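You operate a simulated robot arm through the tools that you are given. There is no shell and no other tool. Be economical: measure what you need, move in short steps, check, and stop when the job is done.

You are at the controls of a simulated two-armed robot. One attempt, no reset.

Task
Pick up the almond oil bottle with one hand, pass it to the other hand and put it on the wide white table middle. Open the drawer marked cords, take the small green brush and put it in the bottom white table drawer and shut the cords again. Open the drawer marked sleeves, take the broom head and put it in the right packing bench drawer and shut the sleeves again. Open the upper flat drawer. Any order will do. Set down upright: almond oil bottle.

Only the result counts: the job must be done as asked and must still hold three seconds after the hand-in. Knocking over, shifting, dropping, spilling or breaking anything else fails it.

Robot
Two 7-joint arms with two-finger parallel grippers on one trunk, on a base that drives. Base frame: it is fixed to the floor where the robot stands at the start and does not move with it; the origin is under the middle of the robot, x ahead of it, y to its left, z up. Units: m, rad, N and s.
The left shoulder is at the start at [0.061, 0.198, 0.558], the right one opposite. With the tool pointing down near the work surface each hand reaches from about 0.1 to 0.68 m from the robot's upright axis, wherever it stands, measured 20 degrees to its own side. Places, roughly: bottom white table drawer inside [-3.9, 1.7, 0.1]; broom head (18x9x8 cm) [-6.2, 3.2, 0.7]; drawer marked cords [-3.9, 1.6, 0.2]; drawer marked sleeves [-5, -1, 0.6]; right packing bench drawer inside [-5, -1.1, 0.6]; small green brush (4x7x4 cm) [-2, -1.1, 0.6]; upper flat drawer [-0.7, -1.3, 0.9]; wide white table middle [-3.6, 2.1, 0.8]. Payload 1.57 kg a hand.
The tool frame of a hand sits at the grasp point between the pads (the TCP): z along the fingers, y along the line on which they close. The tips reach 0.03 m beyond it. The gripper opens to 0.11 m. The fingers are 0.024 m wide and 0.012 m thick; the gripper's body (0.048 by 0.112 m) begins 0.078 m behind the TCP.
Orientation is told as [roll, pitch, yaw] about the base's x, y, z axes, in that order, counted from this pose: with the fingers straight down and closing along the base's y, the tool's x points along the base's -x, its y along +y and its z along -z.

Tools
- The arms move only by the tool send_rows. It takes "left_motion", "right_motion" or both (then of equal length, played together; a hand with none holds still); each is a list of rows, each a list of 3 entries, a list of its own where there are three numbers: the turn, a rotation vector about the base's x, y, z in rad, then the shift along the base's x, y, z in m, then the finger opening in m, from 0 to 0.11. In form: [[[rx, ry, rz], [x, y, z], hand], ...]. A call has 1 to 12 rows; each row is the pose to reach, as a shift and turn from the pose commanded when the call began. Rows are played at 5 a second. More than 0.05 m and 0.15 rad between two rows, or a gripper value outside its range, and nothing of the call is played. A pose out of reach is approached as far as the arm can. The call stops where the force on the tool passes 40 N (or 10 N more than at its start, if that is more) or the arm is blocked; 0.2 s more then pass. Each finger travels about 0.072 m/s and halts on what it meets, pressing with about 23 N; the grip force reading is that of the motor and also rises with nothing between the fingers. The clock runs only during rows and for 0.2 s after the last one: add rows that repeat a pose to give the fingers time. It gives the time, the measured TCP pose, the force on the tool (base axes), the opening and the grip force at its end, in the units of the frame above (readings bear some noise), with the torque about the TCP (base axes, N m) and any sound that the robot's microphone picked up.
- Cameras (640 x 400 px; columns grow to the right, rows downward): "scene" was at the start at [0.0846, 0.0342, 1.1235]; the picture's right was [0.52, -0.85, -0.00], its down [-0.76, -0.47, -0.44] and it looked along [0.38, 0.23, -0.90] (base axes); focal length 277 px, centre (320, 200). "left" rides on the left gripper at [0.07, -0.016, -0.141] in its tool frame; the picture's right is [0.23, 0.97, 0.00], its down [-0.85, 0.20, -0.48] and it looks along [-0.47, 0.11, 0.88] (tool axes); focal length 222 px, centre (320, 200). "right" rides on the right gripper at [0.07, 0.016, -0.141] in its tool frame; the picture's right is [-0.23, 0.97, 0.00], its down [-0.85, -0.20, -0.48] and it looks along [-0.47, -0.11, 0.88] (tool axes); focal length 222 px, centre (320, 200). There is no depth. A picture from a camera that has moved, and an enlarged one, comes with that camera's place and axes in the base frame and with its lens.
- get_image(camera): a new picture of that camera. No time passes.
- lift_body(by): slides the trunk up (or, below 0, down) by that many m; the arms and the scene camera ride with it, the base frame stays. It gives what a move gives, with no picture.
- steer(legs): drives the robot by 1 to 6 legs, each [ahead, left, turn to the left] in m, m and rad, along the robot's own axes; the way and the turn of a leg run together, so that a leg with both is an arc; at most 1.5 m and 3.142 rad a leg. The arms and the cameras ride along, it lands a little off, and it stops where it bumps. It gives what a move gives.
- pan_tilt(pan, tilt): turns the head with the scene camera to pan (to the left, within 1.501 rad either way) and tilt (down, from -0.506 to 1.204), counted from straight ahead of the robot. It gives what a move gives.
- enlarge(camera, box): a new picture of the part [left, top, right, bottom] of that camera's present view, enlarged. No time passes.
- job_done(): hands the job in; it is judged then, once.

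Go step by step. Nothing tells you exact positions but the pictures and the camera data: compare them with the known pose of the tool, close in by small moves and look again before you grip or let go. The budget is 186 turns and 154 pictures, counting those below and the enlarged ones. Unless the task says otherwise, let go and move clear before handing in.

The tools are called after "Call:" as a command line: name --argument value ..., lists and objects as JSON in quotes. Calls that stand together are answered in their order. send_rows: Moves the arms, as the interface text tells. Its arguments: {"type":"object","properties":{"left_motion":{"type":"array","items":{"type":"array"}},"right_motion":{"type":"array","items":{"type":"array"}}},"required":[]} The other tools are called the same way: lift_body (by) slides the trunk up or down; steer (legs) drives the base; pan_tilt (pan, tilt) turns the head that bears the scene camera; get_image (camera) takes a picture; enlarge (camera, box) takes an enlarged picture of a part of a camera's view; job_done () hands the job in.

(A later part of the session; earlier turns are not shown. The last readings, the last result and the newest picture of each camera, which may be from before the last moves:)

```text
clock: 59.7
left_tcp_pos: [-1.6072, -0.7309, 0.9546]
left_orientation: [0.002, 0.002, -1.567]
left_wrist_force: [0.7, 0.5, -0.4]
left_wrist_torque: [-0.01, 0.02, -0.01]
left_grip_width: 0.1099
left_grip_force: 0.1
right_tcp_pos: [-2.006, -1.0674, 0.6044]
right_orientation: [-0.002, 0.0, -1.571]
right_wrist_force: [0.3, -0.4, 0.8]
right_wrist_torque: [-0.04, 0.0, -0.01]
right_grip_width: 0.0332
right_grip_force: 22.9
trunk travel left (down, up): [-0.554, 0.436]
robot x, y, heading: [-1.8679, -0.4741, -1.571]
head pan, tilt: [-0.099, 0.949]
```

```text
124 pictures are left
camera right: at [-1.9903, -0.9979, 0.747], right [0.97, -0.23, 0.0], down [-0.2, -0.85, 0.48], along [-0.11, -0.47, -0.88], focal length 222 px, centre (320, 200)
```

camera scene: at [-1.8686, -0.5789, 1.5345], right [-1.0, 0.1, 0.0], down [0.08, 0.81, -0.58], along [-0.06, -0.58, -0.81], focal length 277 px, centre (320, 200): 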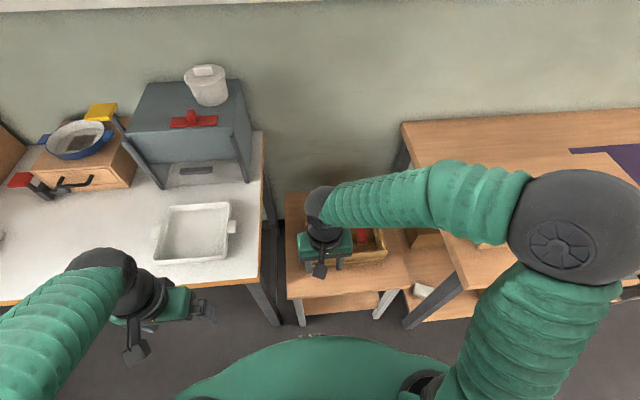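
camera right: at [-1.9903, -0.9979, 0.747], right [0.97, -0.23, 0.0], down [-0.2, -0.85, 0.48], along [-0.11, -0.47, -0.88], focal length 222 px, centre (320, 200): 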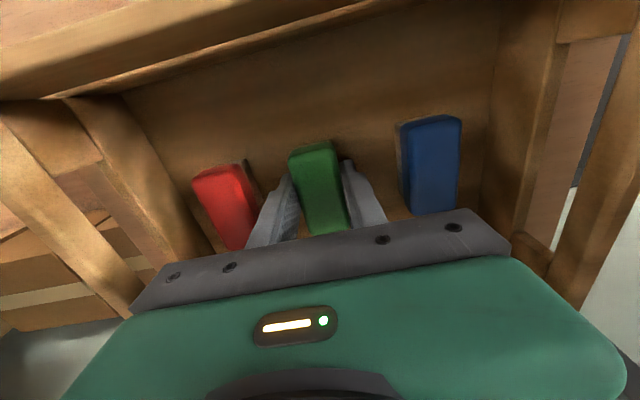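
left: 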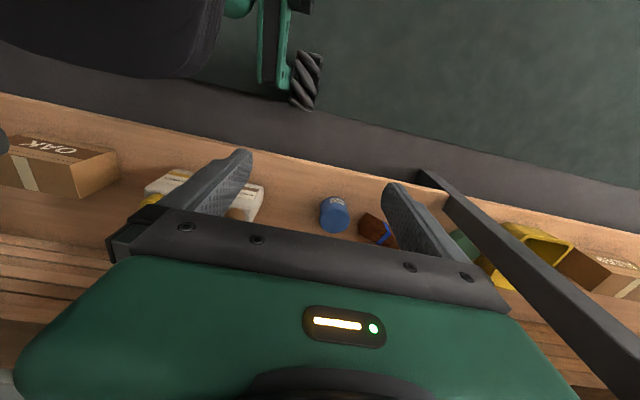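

The brush is held at 3.3 cm. I lift it straight out and retract.

Call:
send_rows --right_motion '[[[0, 0, 0], [0, 0, 0.04], 0.0], [[0, 0, 0], [0, 0, 0.08], 0.0], [[0, 0, 0], [0, 0, 0.12], 0.0], [[0, 0, 0], [0, 0, 0.16], 0.0], [[0, 0, 0], [0, 0, 0.2], 0.0], [[0, 0, 0], [0, 0, 0.24], 0.0], [[0, 0, 0], [0, 0.04, 0.26], 0.0], [[0, 0, 0], [0.02, 0.08, 0.28], 0.0], [[0, 0, 0], [0.03, 0.12, 0.28], 0.0], [[0, 0, 0], [0.04, 0.16, 0.28], 0.0], [[0, 0, 0], [0.05, 0.2, 0.28], 0.0]]'

Call:
steer --legs '[[-0.45, 0, 0], [0, 0, -1.5]]'

Call:
pan_tilt --pan 0 --tilt 0.4

Call:
get_image --camera "scene"

Call:
pan_tilt --pan -0.9 --tilt 0.4

Call:
get_image --camera "scene"

```text
clock: 62.1
left_tcp_pos: [-1.6086, -0.7282, 0.9549]
left_orientation: [-0.001, -0.002, -1.568]
left_wrist_force: [0.2, 0.0, -0.1]
left_wrist_torque: [0.0, 0.0, -0.03]
left_grip_width: 0.11
left_grip_force: 0.0
right_tcp_pos: [-1.9561, -0.8676, 0.8831]
right_orientation: [-0.002, -0.001, -1.574]
right_wrist_force: [-0.1, 0.0, -0.9]
right_wrist_torque: [-0.02, 0.0, -0.01]
right_grip_width: 0.0332
right_grip_force: 23.3
trunk travel left (down, up): [-0.554, 0.436]
robot x, y, heading: [-1.8656, -0.4764, -1.566]
head pan, tilt: [-0.099, 0.949]
```

```text
clock: 68.5
left_tcp_pos: [-2.095, -0.3004, 0.9542]
left_orientation: [0.0, 0.001, -3.052]
left_wrist_force: [0.1, -0.2, 0.1]
left_wrist_torque: [-0.01, 0.01, -0.04]
left_grip_width: 0.11
left_grip_force: 0.1
right_tcp_pos: [-2.2631, 0.0342, 0.8824]
right_orientation: [-0.001, 0.0, -3.054]
right_wrist_force: [-0.5, -0.8, -0.7]
right_wrist_torque: [0.0, 0.0, -0.02]
right_grip_width: 0.0334
right_grip_force: 23.4
trunk travel left (down, up): [-0.554, 0.436]
robot x, y, heading: [-1.8643, -0.0263, -3.05]
head pan, tilt: [-0.099, 0.949]
```

```text
clock: 69.4
left_tcp_pos: [-2.0939, -0.3, 0.9556]
left_orientation: [0.0, 0.001, -3.05]
left_wrist_force: [0.2, -0.4, -0.4]
left_wrist_torque: [0.02, -0.02, 0.02]
left_grip_width: 0.1102
left_grip_force: 0.0
right_tcp_pos: [-2.2642, 0.035, 0.8827]
right_orientation: [-0.002, -0.001, -3.053]
right_wrist_force: [-0.7, 0.8, -0.9]
right_wrist_torque: [0.02, 0.02, -0.01]
right_grip_width: 0.0334
right_grip_force: 22.6
trunk travel left (down, up): [-0.554, 0.436]
robot x, y, heading: [-1.8649, -0.0241, -3.053]
head pan, tilt: [0.0, 0.4]
```

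```text
123 pictures are left
camera scene: at [-1.9878, -0.0355, 1.5809], right [-0.09, 1.0, 0.0], down [0.39, 0.04, -0.92], along [-0.92, -0.08, -0.39], focal length 277 px, centre (320, 200)
```

scene: 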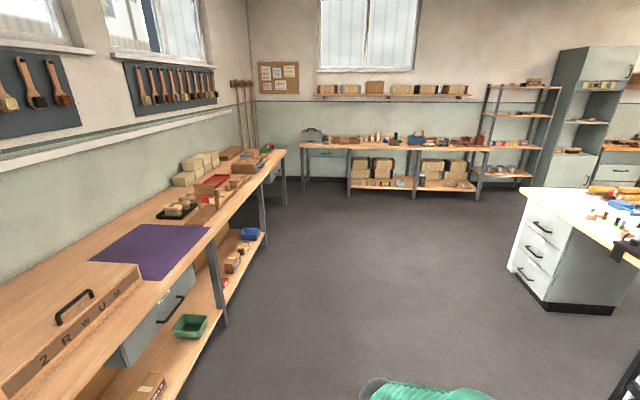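

```text
clock: 70.6
left_tcp_pos: [-2.0945, -0.2992, 0.9554]
left_orientation: [-0.001, 0.001, -3.051]
left_wrist_force: [0.2, -0.2, 1.3]
left_wrist_torque: [0.0, -0.03, -0.01]
left_grip_width: 0.1099
left_grip_force: 0.0
right_tcp_pos: [-2.2645, 0.035, 0.883]
right_orientation: [-0.002, 0.001, -3.054]
right_wrist_force: [-0.1, -0.1, -0.7]
right_wrist_torque: [-0.01, -0.04, 0.03]
right_grip_width: 0.0333
right_grip_force: 22.7
trunk travel left (down, up): [-0.554, 0.436]
robot x, y, heading: [-1.8636, -0.0243, -3.045]
head pan, tilt: [-0.901, 0.4]
```

```text
122 pictures are left
camera scene: at [-1.9598, 0.0399, 1.5811], right [0.72, 0.69, 0.0], down [0.27, -0.28, -0.92], along [-0.64, 0.67, -0.39], focal length 277 px, centre (320, 200)
```

scene: 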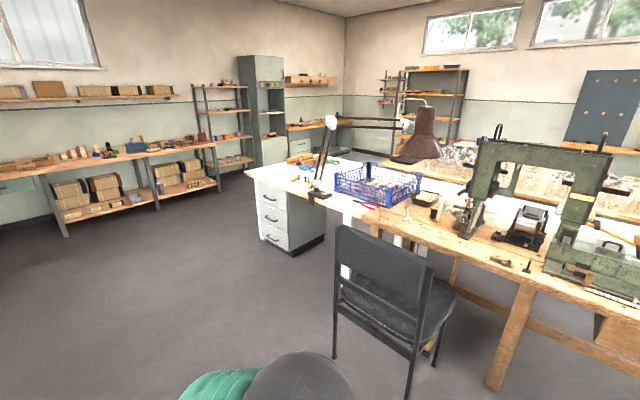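

The three-drawer white unit under the white table is at about [-3.9, 1.6]. I drive over there, facing it.

Call:
steer --legs '[[0, 0, -0.093], [1.5, 0, 0], [0.5, 0, 0], [0, 0, -1.571], [0.35, 0, 0]]'

Call:
pan_tilt --pan 0 --tilt 0.7

Call:
get_image --camera "scene"

```text
clock: 87.0
left_tcp_pos: [-4.111, 0.6148, 0.9551]
left_orientation: [0.001, 0.002, 1.512]
left_wrist_force: [0.0, -0.2, 0.3]
left_wrist_torque: [0.0, 0.01, 0.0]
left_grip_width: 0.11
left_grip_force: 0.2
right_tcp_pos: [-3.7543, 0.7315, 0.883]
right_orientation: [0.0, -0.001, 1.508]
right_wrist_force: [0.0, -0.1, -1.1]
right_wrist_torque: [0.02, 0.03, 0.03]
right_grip_width: 0.0333
right_grip_force: 22.8
trunk travel left (down, up): [-0.554, 0.436]
robot x, y, heading: [-3.8733, 0.3456, 1.511]
head pan, tilt: [-0.901, 0.4]
```

```text
clock: 88.2
left_tcp_pos: [-4.1115, 0.6152, 0.9536]
left_orientation: [0.002, 0.002, 1.513]
left_wrist_force: [1.1, -0.4, 0.8]
left_wrist_torque: [0.02, 0.03, 0.01]
left_grip_width: 0.1101
left_grip_force: 0.0
right_tcp_pos: [-3.7544, 0.732, 0.8821]
right_orientation: [-0.003, 0.0, 1.507]
right_wrist_force: [-0.7, -0.3, -0.7]
right_wrist_torque: [-0.05, -0.05, 0.0]
right_grip_width: 0.0333
right_grip_force: 22.9
trunk travel left (down, up): [-0.554, 0.436]
robot x, y, heading: [-3.8727, 0.3457, 1.515]
head pan, tilt: [0.0, 0.7]
```

```text
121 pictures are left
camera scene: at [-3.8661, 0.4632, 1.5541], right [1.0, -0.06, 0.0], down [-0.04, -0.64, -0.76], along [0.04, 0.76, -0.65], focal length 277 px, centre (320, 200)
```

scene: 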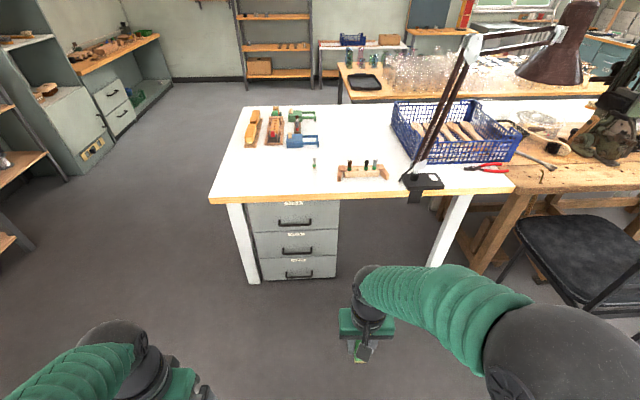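

The drawer unit is straight ahead; I read the labels.

Call:
enlarge --camera "scene" --box '[240, 195, 350, 285]'

Call:
enlarge --camera "scene" --box '[220, 90, 540, 210]'

```text
4.44 times, centred on (295, 240) of scene
camera zoom: at [-3.8661, 0.4632, 1.5541], right [1.0, -0.06, 0.0], down [-0.04, -0.64, -0.76], along [0.04, 0.76, -0.65], focal length 1232 px, centre (431, 22)
```

zoom: 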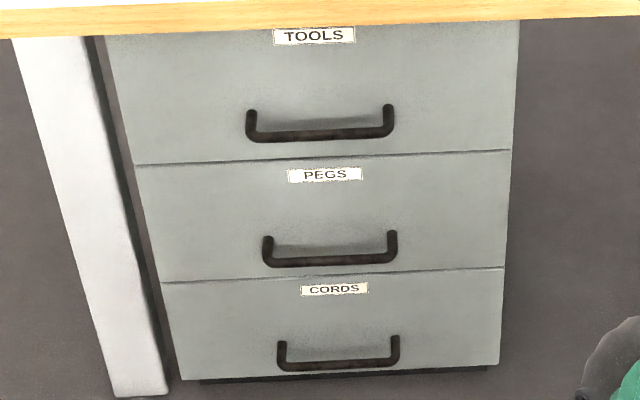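

```text
2.00 times, centred on (380, 150) of scene
camera zoom: at [-3.8661, 0.4632, 1.5541], right [1.0, -0.06, 0.0], down [-0.04, -0.64, -0.76], along [0.04, 0.76, -0.65], focal length 554 px, centre (200, 300)
```

zoom: 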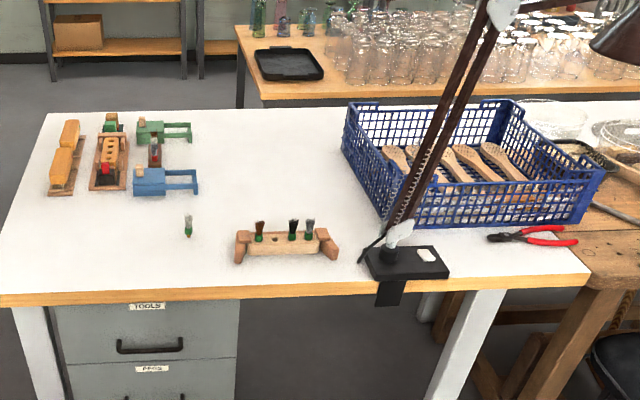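

CORDS is the lowest drawer with a horizontal bar handle. The left hand will open it: I turn its fingers forward, with the closing direction vertical.

Call:
steer --legs '[[0, -0.12, 0.058]]'

Call:
send_rows --left_motion '[[[0.086, 0.086, -0.086], [0, 0.02, -0.01], 0.11], [[0.172, 0.172, -0.172], [0, 0.04, -0.02], 0.11], [[0.258, 0.258, -0.258], [0, 0.06, -0.03], 0.11], [[0.344, 0.344, -0.344], [0, 0.08, -0.04], 0.11], [[0.43, 0.43, -0.43], [0, 0.1, -0.05], 0.11], [[0.516, 0.516, -0.516], [0, 0.12, -0.06], 0.11], [[0.602, 0.602, -0.602], [0, 0.14, -0.07], 0.11]]'

Call:
send_rows --left_motion '[[[0.086, 0.086, -0.086], [0, 0.02, -0.01], 0.11], [[0.172, 0.172, -0.172], [0, 0.04, -0.02], 0.11], [[0.258, 0.258, -0.258], [0, 0.06, -0.03], 0.11], [[0.344, 0.344, -0.344], [0, 0.08, -0.04], 0.11], [[0.43, 0.43, -0.43], [0, 0.1, -0.05], 0.11], [[0.516, 0.516, -0.516], [0, 0.12, -0.06], 0.11], [[0.604, 0.604, -0.604], [0, 0.13, -0.07], 0.11]]'

Call:
get_image --camera "scene"

```text
clock: 89.4
left_tcp_pos: [-4.0217, 0.5961, 0.9518]
left_orientation: [-0.012, 0.001, 1.57]
left_wrist_force: [-0.1, -1.0, 0.2]
left_wrist_torque: [0.0, -0.01, 0.02]
left_grip_width: 0.11
left_grip_force: 0.1
right_tcp_pos: [-3.6717, 0.7339, 0.8842]
right_orientation: [-0.013, 0.0, 1.566]
right_wrist_force: [-0.3, 0.1, 0.9]
right_wrist_torque: [-0.06, -0.04, 0.03]
right_grip_width: 0.0337
right_grip_force: 23.0
trunk travel left (down, up): [-0.554, 0.436]
robot x, y, heading: [-3.7562, 0.3396, 1.567]
head pan, tilt: [0.0, 0.7]
```

```text
clock: 91.0
left_tcp_pos: [-3.9905, 0.8066, 0.8835]
left_orientation: [0.782, -0.337, 0.793]
left_wrist_force: [-0.8, 0.0, -0.2]
left_wrist_torque: [-0.01, -0.03, -0.02]
left_grip_width: 0.11
left_grip_force: 0.1
left hand out of reach, approached as far as the arm can: row 1, 2, 3, 4, 5, 6, 7
right_tcp_pos: [-3.659, 0.7364, 0.8814]
right_orientation: [0.001, 0.003, 1.564]
right_wrist_force: [-1.1, 0.7, -1.0]
right_wrist_torque: [-0.04, 0.03, 0.0]
right_grip_width: 0.0334
right_grip_force: 23.3
trunk travel left (down, up): [-0.554, 0.436]
robot x, y, heading: [-3.7575, 0.3434, 1.566]
head pan, tilt: [0.0, 0.7]
```

```text
refused: row 7 steps farther than a row can; nothing moved
```

```text
118 pictures are left
camera scene: at [-3.7608, 0.4633, 1.5538], right [1.0, 0.0, 0.0], down [0.0, -0.65, -0.76], along [0.0, 0.76, -0.65], focal length 277 px, centre (320, 200)
```

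scene: 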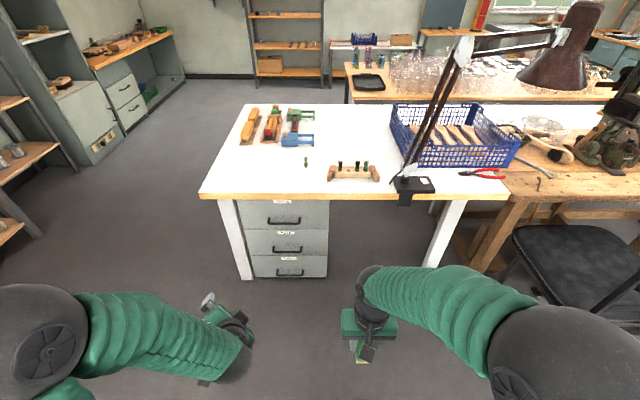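

Call:
send_rows --left_motion '[[[0.086, 0.086, -0.086], [0, 0.02, -0.02], 0.11], [[0.172, 0.172, -0.172], [0, 0.04, -0.04], 0.11], [[0.258, 0.258, -0.258], [0, 0.06, -0.06], 0.11], [[0.344, 0.344, -0.344], [0, 0.08, -0.08], 0.11], [[0.43, 0.43, -0.43], [0, 0.1, -0.1], 0.11], [[0.516, 0.516, -0.516], [0, 0.12, -0.12], 0.11], [[0.602, 0.602, -0.602], [0, 0.13, -0.14], 0.11]]'

Call:
enlarge --camera "scene" --box '[230, 195, 340, 285]'

Call:
get_image --camera "left"

```text
clock: 92.6
left_tcp_pos: [-3.9929, 0.9359, 0.7454]
left_orientation: [1.57, -0.005, 0.003]
left_wrist_force: [-0.6, 0.1, -0.5]
left_wrist_torque: [0.03, -0.01, 0.0]
left_grip_width: 0.1104
left_grip_force: 0.1
right_tcp_pos: [-3.6595, 0.7342, 0.8832]
right_orientation: [0.004, -0.001, 1.565]
right_wrist_force: [-0.9, 0.0, 0.3]
right_wrist_torque: [-0.01, -0.03, 0.02]
right_grip_width: 0.0333
right_grip_force: 22.8
trunk travel left (down, up): [-0.554, 0.436]
robot x, y, heading: [-3.7531, 0.3429, 1.573]
head pan, tilt: [0.0, 0.7]
```

```text
4.44 times, centred on (285, 240) of scene
camera zoom: at [-3.7585, 0.4622, 1.554], right [1.0, 0.0, 0.0], down [0.0, -0.65, -0.76], along [0.0, 0.76, -0.65], focal length 1232 px, centre (476, 22)
```

zoom: 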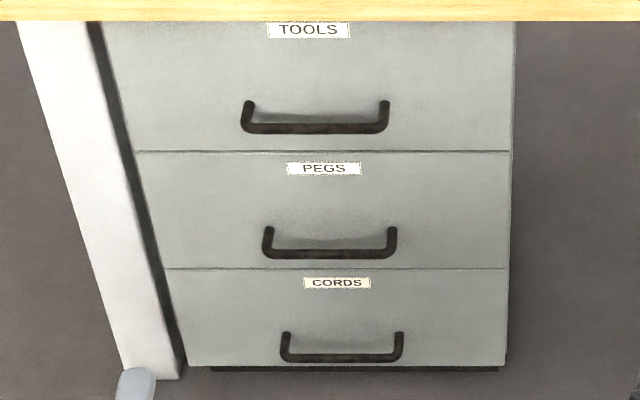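

```text
116 pictures are left
camera left: at [-4.0617, 0.794, 0.7294], right [-0.23, 0.0, 0.97], down [0.86, -0.47, 0.21], along [0.46, 0.88, 0.11], focal length 222 px, centre (320, 200)
```

left: 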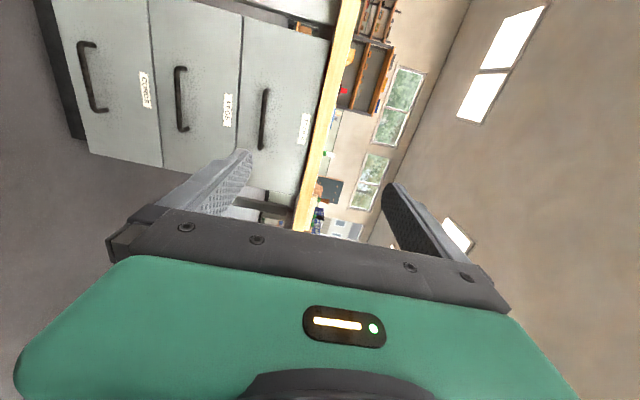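

The cords bar triangulates to about [-3.935, 1.38, 0.20]. I lower the trunk and drive up to it with the left gripper open.

Call:
lift_body --by -0.5

Call:
steer --legs '[[0.33, -0.055, 0]]'

Call:
get_image --camera "left"

Call:
get_image --camera "scene"

```text
refused: -0.5 is not a number from -0.4 to 0.4
```

```text
clock: 94.8
left_tcp_pos: [-3.9325, 1.269, 0.7457]
left_orientation: [1.566, -0.005, 0.001]
left_wrist_force: [0.2, -0.1, 0.2]
left_wrist_torque: [0.02, -0.03, 0.02]
left_grip_width: 0.11
left_grip_force: 0.1
right_tcp_pos: [-3.5994, 1.0654, 0.883]
right_orientation: [0.001, 0.001, 1.56]
right_wrist_force: [-0.2, -0.2, 0.6]
right_wrist_torque: [-0.03, -0.01, 0.01]
right_grip_width: 0.0335
right_grip_force: 23.5
trunk travel left (down, up): [-0.554, 0.436]
robot x, y, heading: [-3.6982, 0.672, 1.56]
head pan, tilt: [0.0, 0.7]
```

```text
115 pictures are left
camera left: at [-4.0023, 1.1262, 0.73], right [-0.23, 0.0, 0.97], down [0.85, -0.48, 0.21], along [0.46, 0.88, 0.11], focal length 222 px, centre (320, 200)
```

left: 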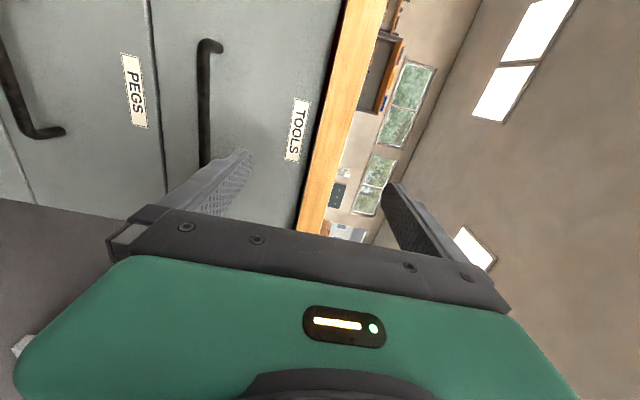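

```text
114 pictures are left
camera scene: at [-3.6999, 0.7926, 1.554], right [1.0, -0.01, 0.0], down [0.0, -0.65, -0.76], along [0.01, 0.76, -0.65], focal length 277 px, centre (320, 200)
```

scene: 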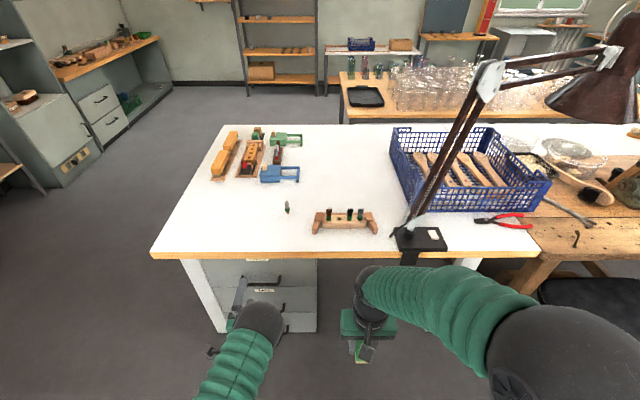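

The lift was limited to 0.4 per call, so I go down in two calls (the fingertips stay 7 cm clear of the handles).

Call:
lift_body --by -0.4

Call:
lift_body --by -0.14

Call:
get_image --camera "left"

Call:
get_image --camera "scene"

```text
clock: 98.7
left_tcp_pos: [-3.9323, 1.2669, 0.346]
left_orientation: [1.571, -0.008, 0.002]
left_wrist_force: [-0.9, -0.3, 0.4]
left_wrist_torque: [-0.01, -0.02, 0.01]
left_grip_width: 0.1102
left_grip_force: 0.0
right_tcp_pos: [-3.5982, 1.0642, 0.4837]
right_orientation: [0.003, -0.002, 1.563]
right_wrist_force: [0.7, 0.1, -1.0]
right_wrist_torque: [0.03, -0.01, -0.02]
right_grip_width: 0.0334
right_grip_force: 22.7
trunk travel left (down, up): [-0.154, 0.836]
robot x, y, heading: [-3.6984, 0.6718, 1.563]
head pan, tilt: [0.0, 0.7]
```

```text
clock: 100.3
left_tcp_pos: [-3.9325, 1.2671, 0.2072]
left_orientation: [1.569, -0.005, 0.002]
left_wrist_force: [0.1, -0.5, -1.6]
left_wrist_torque: [0.0, -0.04, 0.01]
left_grip_width: 0.1102
left_grip_force: 0.1
right_tcp_pos: [-3.6001, 1.0643, 0.3438]
right_orientation: [0.005, -0.003, 1.561]
right_wrist_force: [0.5, -0.4, -0.5]
right_wrist_torque: [0.01, 0.0, 0.0]
right_grip_width: 0.0332
right_grip_force: 23.2
trunk travel left (down, up): [-0.014, 0.976]
robot x, y, heading: [-3.7011, 0.6732, 1.565]
head pan, tilt: [0.0, 0.7]
```

```text
113 pictures are left
camera left: at [-4.0016, 1.1248, 0.191], right [-0.23, 0.0, 0.97], down [0.86, -0.48, 0.2], along [0.46, 0.88, 0.11], focal length 222 px, centre (320, 200)
```

left: 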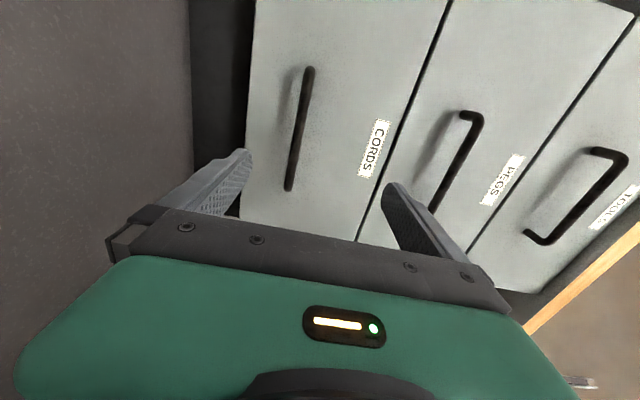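

```text
112 pictures are left
camera scene: at [-3.6986, 0.7913, 1.0141], right [1.0, -0.01, 0.0], down [0.0, -0.65, -0.76], along [0.0, 0.76, -0.65], focal length 277 px, centre (320, 200)
```

scene: 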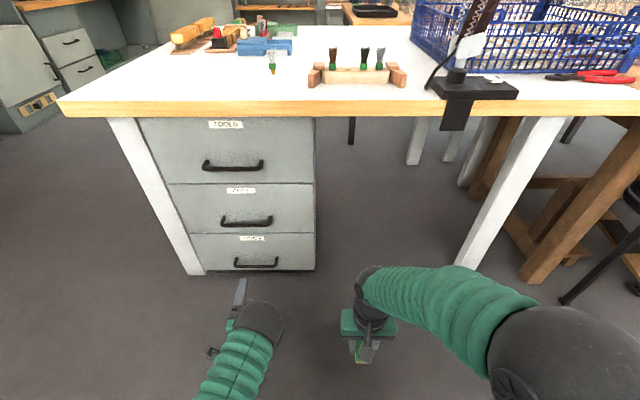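

The bar lies between the fingers, refined to [-3.937, 1.40, 0.18]. I go down slightly, forward and grip.

Call:
send_rows --left_motion '[[[0, 0, 0], [0, 0.03, -0.012], 0.09], [[0, 0, 0], [0, 0.06, -0.024], 0.08], [[0, 0, 0], [0, 0.09, -0.024], 0.07], [[0, 0, 0], [0, 0.121, -0.024], 0.07], [[0, 0, 0], [0, 0.121, -0.024], 0.0], [[0, 0, 0], [0, 0.121, -0.024], 0.0], [[0, 0, 0], [0, 0.121, -0.024], 0.0]]'

Call:
get_image --camera "left"

```text
clock: 101.9
left_tcp_pos: [-3.9314, 1.3862, 0.1776]
left_orientation: [1.563, -0.005, 0.001]
left_wrist_force: [1.1, -2.4, -12.6]
left_wrist_torque: [-0.3, 0.39, -0.02]
left_grip_width: 0.013
left_grip_force: 30.1
right_tcp_pos: [-3.5992, 1.064, 0.3424]
right_orientation: [0.003, 0.0, 1.562]
right_wrist_force: [0.6, 0.8, -1.1]
right_wrist_torque: [0.0, 0.01, 0.0]
right_grip_width: 0.0332
right_grip_force: 22.7
trunk travel left (down, up): [-0.014, 0.976]
robot x, y, heading: [-3.6955, 0.6745, 1.564]
head pan, tilt: [0.0, 0.7]
```

```text
111 pictures are left
camera left: at [-4.0013, 1.2449, 0.1627], right [-0.23, 0.01, 0.97], down [0.86, -0.47, 0.21], along [0.46, 0.88, 0.1], focal length 222 px, centre (320, 200)
```

left: 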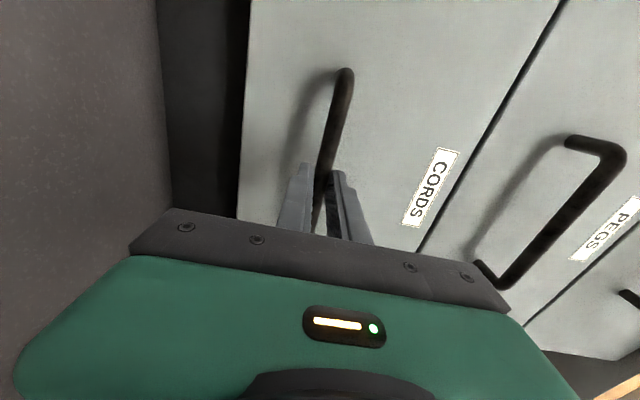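

The bar is gripped. I pull toward the robot.

Call:
send_rows --left_motion '[[[0, 0, 0], [0, -0.02, -0.005], 0.0], [[0, 0, 0], [0, -0.05, -0.005], 0.0], [[0, 0, 0], [0, -0.08, -0.005], 0.0], [[0, 0, 0], [0, -0.11, -0.005], 0.0], [[0, 0, 0], [0, -0.14, -0.005], 0.0], [[0, 0, 0], [0, -0.17, -0.005], 0.0], [[0, 0, 0], [0, -0.2, -0.005], 0.0]]'

Call:
get_image --camera "scene"

```text
clock: 103.5
left_tcp_pos: [-3.9316, 1.1901, 0.1778]
left_orientation: [1.571, -0.007, -0.001]
left_wrist_force: [4.7, 0.3, -36.8]
left_wrist_torque: [-0.77, 0.39, 0.1]
left_grip_width: 0.0127
left_grip_force: 29.7
right_tcp_pos: [-3.5993, 1.0656, 0.3412]
right_orientation: [0.004, 0.003, 1.562]
right_wrist_force: [-0.1, 0.0, -1.0]
right_wrist_torque: [0.0, 0.02, 0.01]
right_grip_width: 0.0333
right_grip_force: 22.8
trunk travel left (down, up): [-0.014, 0.976]
robot x, y, heading: [-3.701, 0.6712, 1.562]
head pan, tilt: [0.0, 0.7]
```

```text
110 pictures are left
camera scene: at [-3.6976, 0.7944, 1.0136], right [1.0, -0.01, 0.0], down [0.0, -0.65, -0.76], along [0.0, 0.76, -0.65], focal length 277 px, centre (320, 200)
```

scene: 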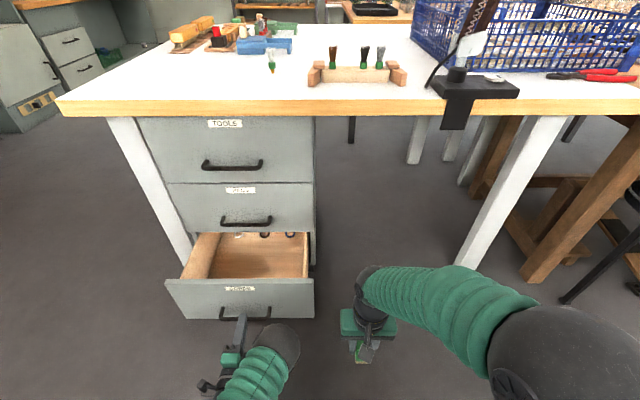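

The drawer is open 20 cm with interior visible. I pull 6 cm more while easing the vertical load, then release and back off.

Call:
send_rows --left_motion '[[[0, 0, 0], [0, -0.01, -0.006], 0.0], [[0, 0, 0], [0, -0.03, -0.01], 0.0], [[0, 0, 0], [0, -0.06, -0.01], 0.0], [[0, 0, 0], [0, -0.06, -0.01], 0.0]]'

```text
clock: 103.8
left_tcp_pos: [-3.9333, 1.1909, 0.178]
left_orientation: [1.573, -0.008, -0.004]
left_wrist_force: [5.3, -1.8, -19.2]
left_wrist_torque: [-0.39, 0.58, 0.68]
left_grip_width: 0.0128
left_grip_force: 30.2
right_tcp_pos: [-3.5986, 1.0636, 0.3432]
right_orientation: [0.003, -0.001, 1.562]
right_wrist_force: [0.3, 0.4, 0.0]
right_wrist_torque: [-0.01, 0.02, 0.0]
right_grip_width: 0.0334
right_grip_force: 22.8
trunk travel left (down, up): [-0.014, 0.976]
robot x, y, heading: [-3.6964, 0.6719, 1.564]
head pan, tilt: [0.0, 0.7]
stopped in row 1 (left hand): the force on the tool passed its limit at 52 N (the readings are from after the stop); the commanded pose is now the measured one
```

Call:
send_rows --left_motion '[[[0, 0, 0], [0, -0.01, 0], 0.0], [[0, 0, 0], [0, -0.02, 0], 0.0], [[0, 0, 0], [0, -0.03, 0], 0.0], [[0, 0, 0], [0, -0.045, 0], 0.0]]'

```text
clock: 104.2
left_tcp_pos: [-3.9318, 1.1911, 0.1761]
left_orientation: [1.573, -0.012, -0.003]
left_wrist_force: [2.0, 0.5, -21.7]
left_wrist_torque: [-0.39, 0.79, 0.48]
left_grip_width: 0.0127
left_grip_force: 29.6
right_tcp_pos: [-3.5992, 1.0632, 0.342]
right_orientation: [0.002, -0.001, 1.56]
right_wrist_force: [-0.2, 0.8, -0.9]
right_wrist_torque: [0.0, -0.01, 0.0]
right_grip_width: 0.0333
right_grip_force: 23.3
trunk travel left (down, up): [-0.014, 0.976]
robot x, y, heading: [-3.7016, 0.6749, 1.564]
head pan, tilt: [0.0, 0.7]
stopped in row 1 (left hand): the force on the tool passed its limit at 51 N (the readings are from after the stop); the commanded pose is now the measured one
```

That is the end stop at about 20 cm. I release and back off, then shift so the right hand lines up with the open drawer.

Call:
send_rows --left_motion '[[[0, 0, 0], [0, 0, 0], 0.03], [[0, 0, 0], [0, 0, 0], 0.06], [[0, 0, 0], [0, 0, 0], 0.06], [[0, 0, 0], [0, -0.03, 0], 0.06], [[0, 0, 0], [0, -0.06, 0], 0.06], [[0, 0, 0], [0, -0.1, 0], 0.06]]'

Call:
steer --legs '[[0, 0.17, 0]]'

Call:
pan_tilt --pan -0.05 --tilt 0.95

Call:
get_image --camera "scene"

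Call:
get_image --camera "right"

```text
clock: 105.4
left_tcp_pos: [-3.9263, 1.1862, 0.2081]
left_orientation: [1.721, -0.034, -0.062]
left_wrist_force: [11.4, -1.3, -26.1]
left_wrist_torque: [-0.71, -0.04, -0.35]
left_grip_width: 0.0824
left_grip_force: 12.5
right_tcp_pos: [-3.6004, 1.063, 0.3419]
right_orientation: [-0.001, 0.0, 1.559]
right_wrist_force: [0.3, -0.2, -0.2]
right_wrist_torque: [-0.02, -0.01, -0.03]
right_grip_width: 0.0332
right_grip_force: 23.3
trunk travel left (down, up): [-0.014, 0.976]
robot x, y, heading: [-3.7004, 0.678, 1.566]
head pan, tilt: [0.0, 0.7]
stopped in row 6 (left hand): the force on the tool passed its limit at 47 N (the readings are from after the stop); the commanded pose is now the measured one
```

```text
clock: 106.4
left_tcp_pos: [-3.9689, 1.1877, 0.2092]
left_orientation: [1.725, -0.042, -0.071]
left_wrist_force: [11.0, 1.0, -23.2]
left_wrist_torque: [-0.24, -0.05, -0.2]
left_grip_width: 0.0815
left_grip_force: 12.3
right_tcp_pos: [-3.6438, 1.0614, 0.3452]
right_orientation: [-0.005, -0.006, 1.56]
right_wrist_force: [-1.0, -0.2, 0.1]
right_wrist_torque: [0.01, -0.06, -0.03]
right_grip_width: 0.0333
right_grip_force: 22.6
trunk travel left (down, up): [-0.014, 0.976]
robot x, y, heading: [-3.7418, 0.6717, 1.56]
head pan, tilt: [0.0, 0.7]
stopped in leg 1: the force on the tool passed its limit at 63 N (the readings are from after the stop); the commanded pose is now the measured one
```

```text
clock: 107.2
left_tcp_pos: [-3.9677, 1.1879, 0.2092]
left_orientation: [1.723, -0.038, -0.067]
left_wrist_force: [-2.9, -0.9, -24.7]
left_wrist_torque: [-0.33, 0.45, 0.16]
left_grip_width: 0.0811
left_grip_force: 12.1
right_tcp_pos: [-3.6421, 1.0634, 0.3446]
right_orientation: [-0.005, -0.005, 1.559]
right_wrist_force: [0.1, 0.1, -0.3]
right_wrist_torque: [0.0, 0.01, 0.01]
right_grip_width: 0.0336
right_grip_force: 23.0
trunk travel left (down, up): [-0.014, 0.976]
robot x, y, heading: [-3.7385, 0.6732, 1.567]
head pan, tilt: [-0.051, 0.949]
```

```text
109 pictures are left
camera scene: at [-3.7395, 0.7831, 0.9935], right [1.0, -0.06, 0.0], down [-0.04, -0.82, -0.58], along [0.03, 0.58, -0.82], focal length 277 px, centre (320, 200)
```

scene: 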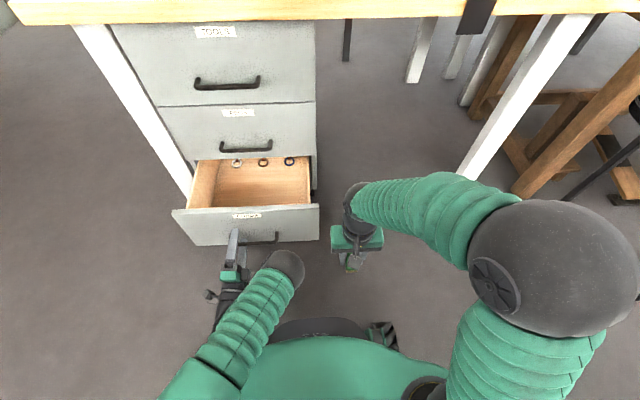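

```text
108 pictures are left
camera right: at [-3.6611, 0.9919, 0.4869], right [-0.97, 0.24, 0.0], down [0.21, 0.85, 0.48], along [0.12, 0.47, -0.88], focal length 222 px, centre (320, 200)
```

right: 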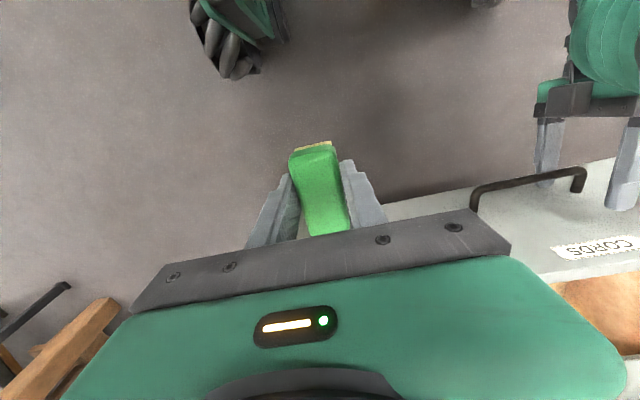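

The retreat was blocked: the hand rode up and the lower finger is under the bar, apparently because the elbow gets cramped near the base. I lower and straighten the hand a little to free it.

Call:
send_rows --left_motion '[[[-0.04, 0, 0.02], [0, 0.003, -0.008], 0.11], [[-0.08, 0, 0.03], [0, 0.005, -0.016], 0.11], [[-0.11, 0.02, 0.05], [0, 0.005, -0.022], 0.11], [[-0.15, 0.03, 0.06], [0, 0.005, -0.028], 0.11]]'

Call:
get_image --camera "left"

Call:
enlarge --camera "scene" --box '[150, 200, 400, 356]'

```text
clock: 108.2
left_tcp_pos: [-3.9865, 1.1931, 0.179]
left_orientation: [1.578, -0.012, 0.028]
left_wrist_force: [-0.1, -0.4, 0.1]
left_wrist_torque: [0.01, 0.0, 0.0]
left_grip_width: 0.1102
left_grip_force: 0.0
right_tcp_pos: [-3.6413, 1.0626, 0.3438]
right_orientation: [-0.006, -0.005, 1.558]
right_wrist_force: [-0.1, 0.4, -0.8]
right_wrist_torque: [0.02, 0.0, 0.04]
right_grip_width: 0.0335
right_grip_force: 22.9
trunk travel left (down, up): [-0.014, 0.976]
robot x, y, heading: [-3.7432, 0.6714, 1.565]
head pan, tilt: [-0.051, 0.949]
```

```text
107 pictures are left
camera left: at [-4.0511, 1.0485, 0.1612], right [-0.24, -0.01, 0.97], down [0.87, -0.45, 0.21], along [0.44, 0.89, 0.12], focal length 222 px, centre (320, 200)
```

left: 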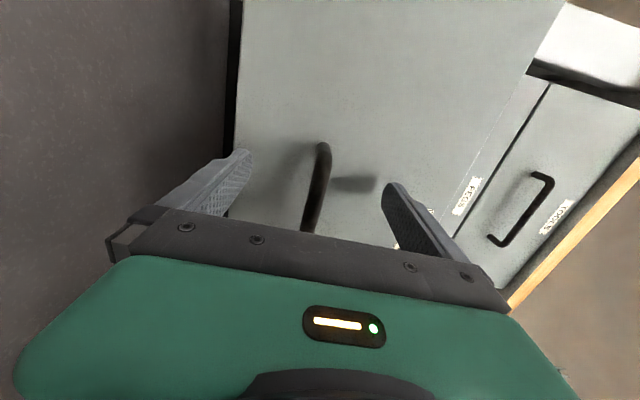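

```text
2.56 times, centred on (275, 278) of scene
camera zoom: at [-3.7412, 0.783, 0.9916], right [1.0, -0.06, 0.0], down [-0.04, -0.82, -0.58], along [0.04, 0.58, -0.82], focal length 710 px, centre (435, 0)
```

zoom: 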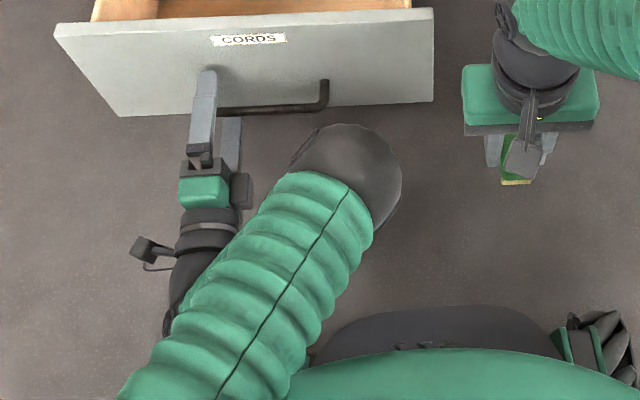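

Freed, zero force. I back the base off, raise the left hand clear, then line up the right hand with the drawer.

Call:
steer --legs '[[-0.15, 0, 0], [0, 0.15, 0]]'

Call:
send_rows --left_motion '[[[0, 0, 0], [0, 0, 0.04], 0.08], [[0, 0, 0], [0, 0, 0.08], 0.05], [[0, 0, 0], [0, 0, 0.12], 0.02], [[0, 0, 0], [-0.02, 0, 0.16], 0.0], [[0, 0, 0], [-0.04, 0, 0.2], 0.0], [[0, 0, 0], [-0.06, 0, 0.24], 0.0], [[0, 0, 0], [-0.08, 0, 0.28], 0.0], [[0, 0, 0], [-0.08, 0, 0.32], 0.0]]'

Call:
steer --legs '[[0.2, 0, 0]]'

Call:
get_image --camera "scene"

```text
clock: 110.5
left_tcp_pos: [-4.1322, 1.0412, 0.1871]
left_orientation: [1.583, -0.013, 0.031]
left_wrist_force: [0.0, -1.2, 0.1]
left_wrist_torque: [0.02, -0.03, -0.02]
left_grip_width: 0.1099
left_grip_force: 0.0
right_tcp_pos: [-3.791, 0.9099, 0.3459]
right_orientation: [-0.002, -0.007, 1.563]
right_wrist_force: [-0.6, 0.1, -0.5]
right_wrist_torque: [-0.02, -0.01, 0.0]
right_grip_width: 0.0333
right_grip_force: 22.9
trunk travel left (down, up): [-0.014, 0.976]
robot x, y, heading: [-3.8872, 0.5196, 1.569]
head pan, tilt: [-0.051, 0.949]
```

```text
clock: 111.9
left_tcp_pos: [-4.2935, 1.0071, 0.4269]
left_orientation: [1.609, -0.038, 0.275]
left_wrist_force: [0.0, 0.8, -0.4]
left_wrist_torque: [0.06, 0.02, -0.02]
left_grip_width: 0.0001
left_grip_force: 21.1
right_tcp_pos: [-3.7912, 0.911, 0.3479]
right_orientation: [-0.003, -0.009, 1.563]
right_wrist_force: [-0.3, 0.5, -1.1]
right_wrist_torque: [-0.01, 0.01, 0.04]
right_grip_width: 0.0334
right_grip_force: 23.0
trunk travel left (down, up): [-0.014, 0.976]
robot x, y, heading: [-3.8929, 0.5221, 1.563]
head pan, tilt: [-0.051, 0.949]
stopped in row 6 (left hand): the arm was blocked; the commanded pose is now the measured one
```

```text
clock: 113.5
left_tcp_pos: [-4.2914, 1.2079, 0.4243]
left_orientation: [1.606, -0.032, 0.275]
left_wrist_force: [0.3, -0.3, 0.1]
left_wrist_torque: [0.01, -0.01, -0.01]
left_grip_width: 0.0
left_grip_force: 21.4
right_tcp_pos: [-3.7914, 1.1119, 0.3469]
right_orientation: [-0.003, -0.011, 1.563]
right_wrist_force: [-1.1, -0.2, -0.2]
right_wrist_torque: [0.0, 0.0, 0.0]
right_grip_width: 0.0333
right_grip_force: 23.1
trunk travel left (down, up): [-0.014, 0.976]
robot x, y, heading: [-3.8882, 0.7267, 1.569]
head pan, tilt: [-0.051, 0.949]
```

```text
105 pictures are left
camera scene: at [-3.8856, 0.8289, 0.9938], right [1.0, -0.05, 0.0], down [-0.04, -0.81, -0.58], along [0.03, 0.58, -0.81], focal length 277 px, centre (320, 200)
```

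scene: 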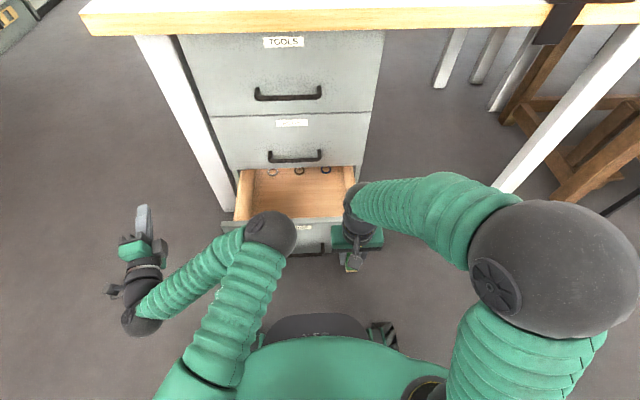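

The drawer's opening is ahead between y 1.25 and 1.43. I lift the brush over the drawer front and centre it above the opening.

Call:
send_rows --right_motion '[[[0, 0, 0], [0, 0, 0.04], 0.0], [[0, 0, 0], [0, 0, 0.08], 0.0], [[0, 0, 0], [-0.01, 0.03, 0.1], 0.0], [[0, 0, 0], [-0.02, 0.07, 0.1], 0.0], [[0, 0, 0], [-0.03, 0.11, 0.1], 0.0], [[0, 0, 0], [-0.04, 0.15, 0.1], 0.0], [[0, 0, 0], [-0.05, 0.19, 0.1], 0.0], [[0, 0, 0], [-0.06, 0.21, 0.09], 0.0]]'

Call:
get_image --camera "right"

Call:
get_image --camera "scene"

```text
clock: 115.3
left_tcp_pos: [-4.2923, 1.2068, 0.426]
left_orientation: [1.61, -0.034, 0.276]
left_wrist_force: [-0.7, 0.1, 0.6]
left_wrist_torque: [0.0, -0.02, 0.01]
left_grip_width: 0.0
left_grip_force: 21.2
right_tcp_pos: [-3.8514, 1.3221, 0.4372]
right_orientation: [-0.004, -0.013, 1.562]
right_wrist_force: [0.5, 1.0, 0.1]
right_wrist_torque: [0.0, 0.01, -0.01]
right_grip_width: 0.0334
right_grip_force: 23.2
trunk travel left (down, up): [-0.014, 0.976]
robot x, y, heading: [-3.8882, 0.7269, 1.571]
head pan, tilt: [-0.051, 0.949]
```

```text
104 pictures are left
camera right: at [-3.8704, 1.2505, 0.579], right [-0.97, 0.23, 0.0], down [0.2, 0.85, 0.49], along [0.11, 0.48, -0.87], focal length 222 px, centre (320, 200)
```

right: 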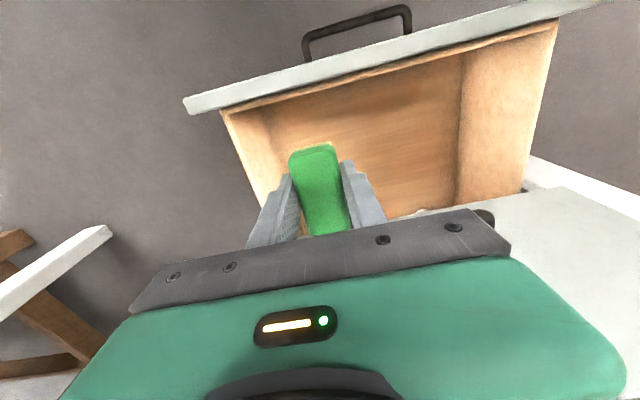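

```text
103 pictures are left
camera scene: at [-3.8859, 0.8296, 0.9942], right [1.0, -0.05, 0.0], down [-0.04, -0.81, -0.58], along [0.03, 0.58, -0.81], focal length 277 px, centre (320, 200)
```

scene: 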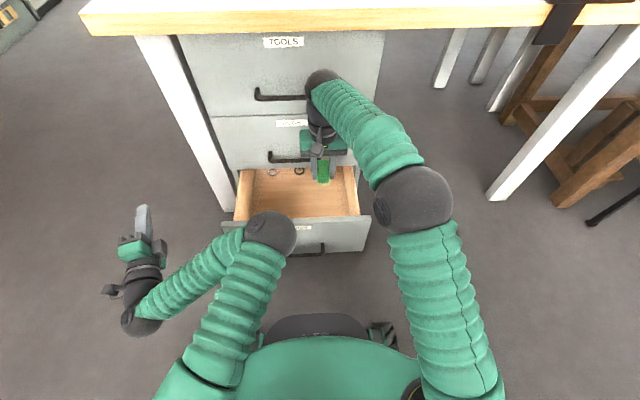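

The brush hangs over the drawer. I lower it in small steps, watching the force.

Call:
send_rows --right_motion '[[[0, 0, 0], [-0.02, -0.005, -0.03], 0.0], [[0, 0, 0], [-0.02, -0.01, -0.06], 0.0], [[0, 0, 0], [-0.02, -0.01, -0.09], 0.0], [[0, 0, 0], [-0.02, -0.01, -0.12], 0.0], [[0, 0, 0], [-0.02, -0.01, -0.15], 0.0], [[0, 0, 0], [-0.02, -0.01, -0.18], 0.0], [[0, 0, 0], [-0.02, -0.01, -0.21], 0.0], [[0, 0, 0], [-0.02, -0.01, -0.23], 0.0]]'

Call:
get_image --camera "right"

```text
clock: 117.1
left_tcp_pos: [-4.2923, 1.2062, 0.4255]
left_orientation: [1.61, -0.033, 0.276]
left_wrist_force: [0.3, -0.3, -0.8]
left_wrist_torque: [-0.01, 0.01, 0.0]
left_grip_width: 0.0
left_grip_force: 21.1
right_tcp_pos: [-3.872, 1.3106, 0.2085]
right_orientation: [-0.003, -0.011, 1.563]
right_wrist_force: [-0.7, -0.2, 0.5]
right_wrist_torque: [0.0, 0.0, 0.0]
right_grip_width: 0.0333
right_grip_force: 22.9
trunk travel left (down, up): [-0.014, 0.976]
robot x, y, heading: [-3.8886, 0.7242, 1.576]
head pan, tilt: [-0.051, 0.949]
```

```text
102 pictures are left
camera right: at [-3.8901, 1.2389, 0.3494], right [-0.97, 0.23, 0.0], down [0.2, 0.85, 0.49], along [0.11, 0.48, -0.87], focal length 222 px, centre (320, 200)
```

right: 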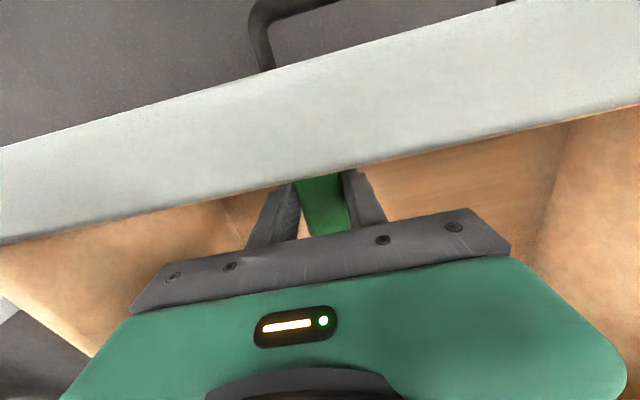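

Call:
send_rows --right_motion '[[[0, 0, 0], [0, 0.01, -0.005], 0.0], [[0, 0, 0], [0, 0.018, -0.015], 0.0], [[0, 0, 0], [0, 0.018, -0.022], 0.0], [[0, 0, 0], [0, 0.018, -0.03], 0.0], [[0, 0, 0], [0, 0.018, -0.038], 0.0]]'

```text
clock: 118.5
left_tcp_pos: [-4.2936, 1.2051, 0.4257]
left_orientation: [1.611, -0.034, 0.278]
left_wrist_force: [-0.6, -0.1, 1.1]
left_wrist_torque: [0.01, 0.0, 0.0]
left_grip_width: 0.0
left_grip_force: 21.4
right_tcp_pos: [-3.8714, 1.332, 0.1767]
right_orientation: [-0.001, -0.022, 1.563]
right_wrist_force: [0.6, 0.8, 18.4]
right_wrist_torque: [-1.77, 0.46, 0.14]
right_grip_width: 0.0332
right_grip_force: 22.8
trunk travel left (down, up): [-0.014, 0.976]
robot x, y, heading: [-3.8872, 0.7235, 1.574]
head pan, tilt: [-0.051, 0.949]
stopped in row 5 (right hand): the force on the tool passed its limit at 43 N (the readings are from after the stop); the commanded pose is now the measured one
```

The contact is at the camera mount on the drawer front, so this is as low as I can go. I ease up slightly and release.

Call:
send_rows --right_motion '[[[0, 0, 0], [0, 0.006, 0.004], 0.0], [[0, 0, 0], [0, 0.006, 0.004], 0.04], [[0, 0, 0], [0, 0.006, 0.004], 0.055], [[0, 0, 0], [0, 0.006, 0.004], 0.055], [[0, 0, 0], [0, 0.003, 0.03], 0.055], [[0, 0, 0], [0, 0, 0.07], 0.055], [[0, 0, 0], [0, -0.005, 0.11], 0.055], [[0, 0, 0], [0, -0.01, 0.15], 0.055], [[0, 0, 0], [0, -0.01, 0.19], 0.055], [[0, 0, 0], [0, -0.01, 0.23], 0.055]]'

Call:
get_image --camera "right"

```text
clock: 120.7
left_tcp_pos: [-4.2929, 1.2061, 0.4258]
left_orientation: [1.61, -0.029, 0.277]
left_wrist_force: [0.2, -0.1, -1.1]
left_wrist_torque: [0.05, 0.03, 0.02]
left_grip_width: 0.0
left_grip_force: 21.2
right_tcp_pos: [-3.8717, 1.3211, 0.4042]
right_orientation: [0.001, -0.017, 1.564]
right_wrist_force: [-1.0, 0.4, -0.2]
right_wrist_torque: [-0.03, 0.01, 0.0]
right_grip_width: 0.0548
right_grip_force: 0.1
trunk travel left (down, up): [-0.014, 0.976]
robot x, y, heading: [-3.889, 0.7222, 1.57]
head pan, tilt: [-0.051, 0.949]
```

```text
101 pictures are left
camera right: at [-3.8897, 1.2491, 0.545], right [-0.97, 0.23, 0.0], down [0.21, 0.84, 0.49], along [0.11, 0.48, -0.87], focal length 222 px, centre (320, 200)
```

right: 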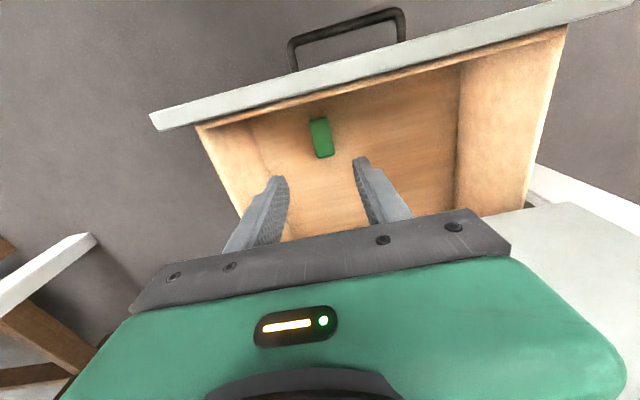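

The brush lies flat in the cords drawer. I back off, pitch the right hand forward, and use its closed fingertips to push the drawer shut.

Call:
steer --legs '[[-0.32, 0, 0]]'

Call:
send_rows --right_motion '[[[0.143, 0, 0], [0, 0, 0], 0.03], [[0.286, 0, 0], [-0.01, 0, -0.02], 0.0], [[0.429, 0, 0], [-0.02, 0, -0.04], 0.0], [[0.571, 0, 0], [-0.03, 0, -0.06], 0.0], [[0.714, 0, 0], [-0.04, 0, -0.08], 0.0], [[0.857, 0, 0], [-0.05, 0, -0.1], 0.0], [[1.0, 0, 0], [-0.06, 0, -0.12], 0.0], [[1.142, 0, 0], [-0.06, 0, -0.13], 0.0], [[1.285, 0, 0], [-0.06, 0, -0.14], 0.0], [[1.428, 0, 0], [-0.06, 0, -0.15], 0.0], [[1.55, 0, 0], [-0.06, 0, -0.15], 0.0]]'

Call:
get_image --camera "scene"

```text
clock: 122.8
left_tcp_pos: [-4.2934, 0.8853, 0.4253]
left_orientation: [1.609, -0.032, 0.276]
left_wrist_force: [0.0, -0.6, -0.1]
left_wrist_torque: [-0.01, 0.0, 0.0]
left_grip_width: 0.0
left_grip_force: 21.6
right_tcp_pos: [-3.871, 0.9994, 0.4025]
right_orientation: [0.0, -0.018, 1.564]
right_wrist_force: [0.4, -1.0, -0.8]
right_wrist_torque: [-0.01, 0.01, 0.01]
right_grip_width: 0.0548
right_grip_force: 0.0
trunk travel left (down, up): [-0.014, 0.976]
robot x, y, heading: [-3.8892, 0.4008, 1.568]
head pan, tilt: [-0.051, 0.949]
```

```text
clock: 124.0
left_tcp_pos: [-4.2928, 0.8814, 0.4273]
left_orientation: [1.61, -0.033, 0.279]
left_wrist_force: [-0.7, -0.3, -0.8]
left_wrist_torque: [-0.02, 0.04, 0.01]
left_grip_width: 0.0001
left_grip_force: 21.4
right_tcp_pos: [-3.7433, 1.0408, 0.3479]
right_orientation: [0.043, -0.674, 1.238]
right_wrist_force: [-0.1, 1.1, -0.1]
right_wrist_torque: [0.02, 0.02, 0.01]
right_grip_width: 0.0
right_grip_force: 21.2
trunk travel left (down, up): [-0.014, 0.976]
robot x, y, heading: [-3.8891, 0.4026, 1.572]
head pan, tilt: [-0.051, 0.949]
stopped in row 5 (right hand): the arm was blocked; the commanded pose is now the measured one
```

```text
100 pictures are left
camera scene: at [-3.8843, 0.5065, 0.9943], right [1.0, -0.05, 0.0], down [-0.04, -0.81, -0.58], along [0.03, 0.58, -0.81], focal length 277 px, centre (320, 200)
```

scene: 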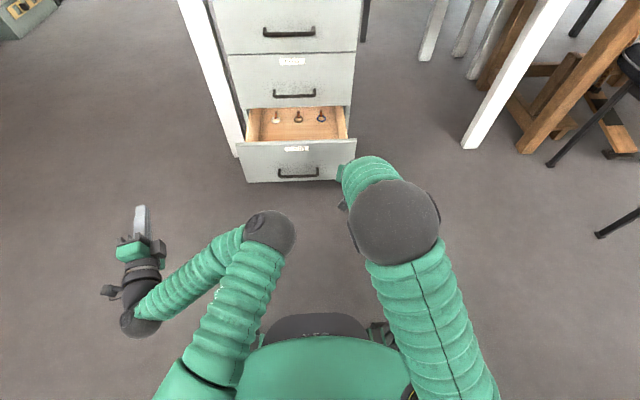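

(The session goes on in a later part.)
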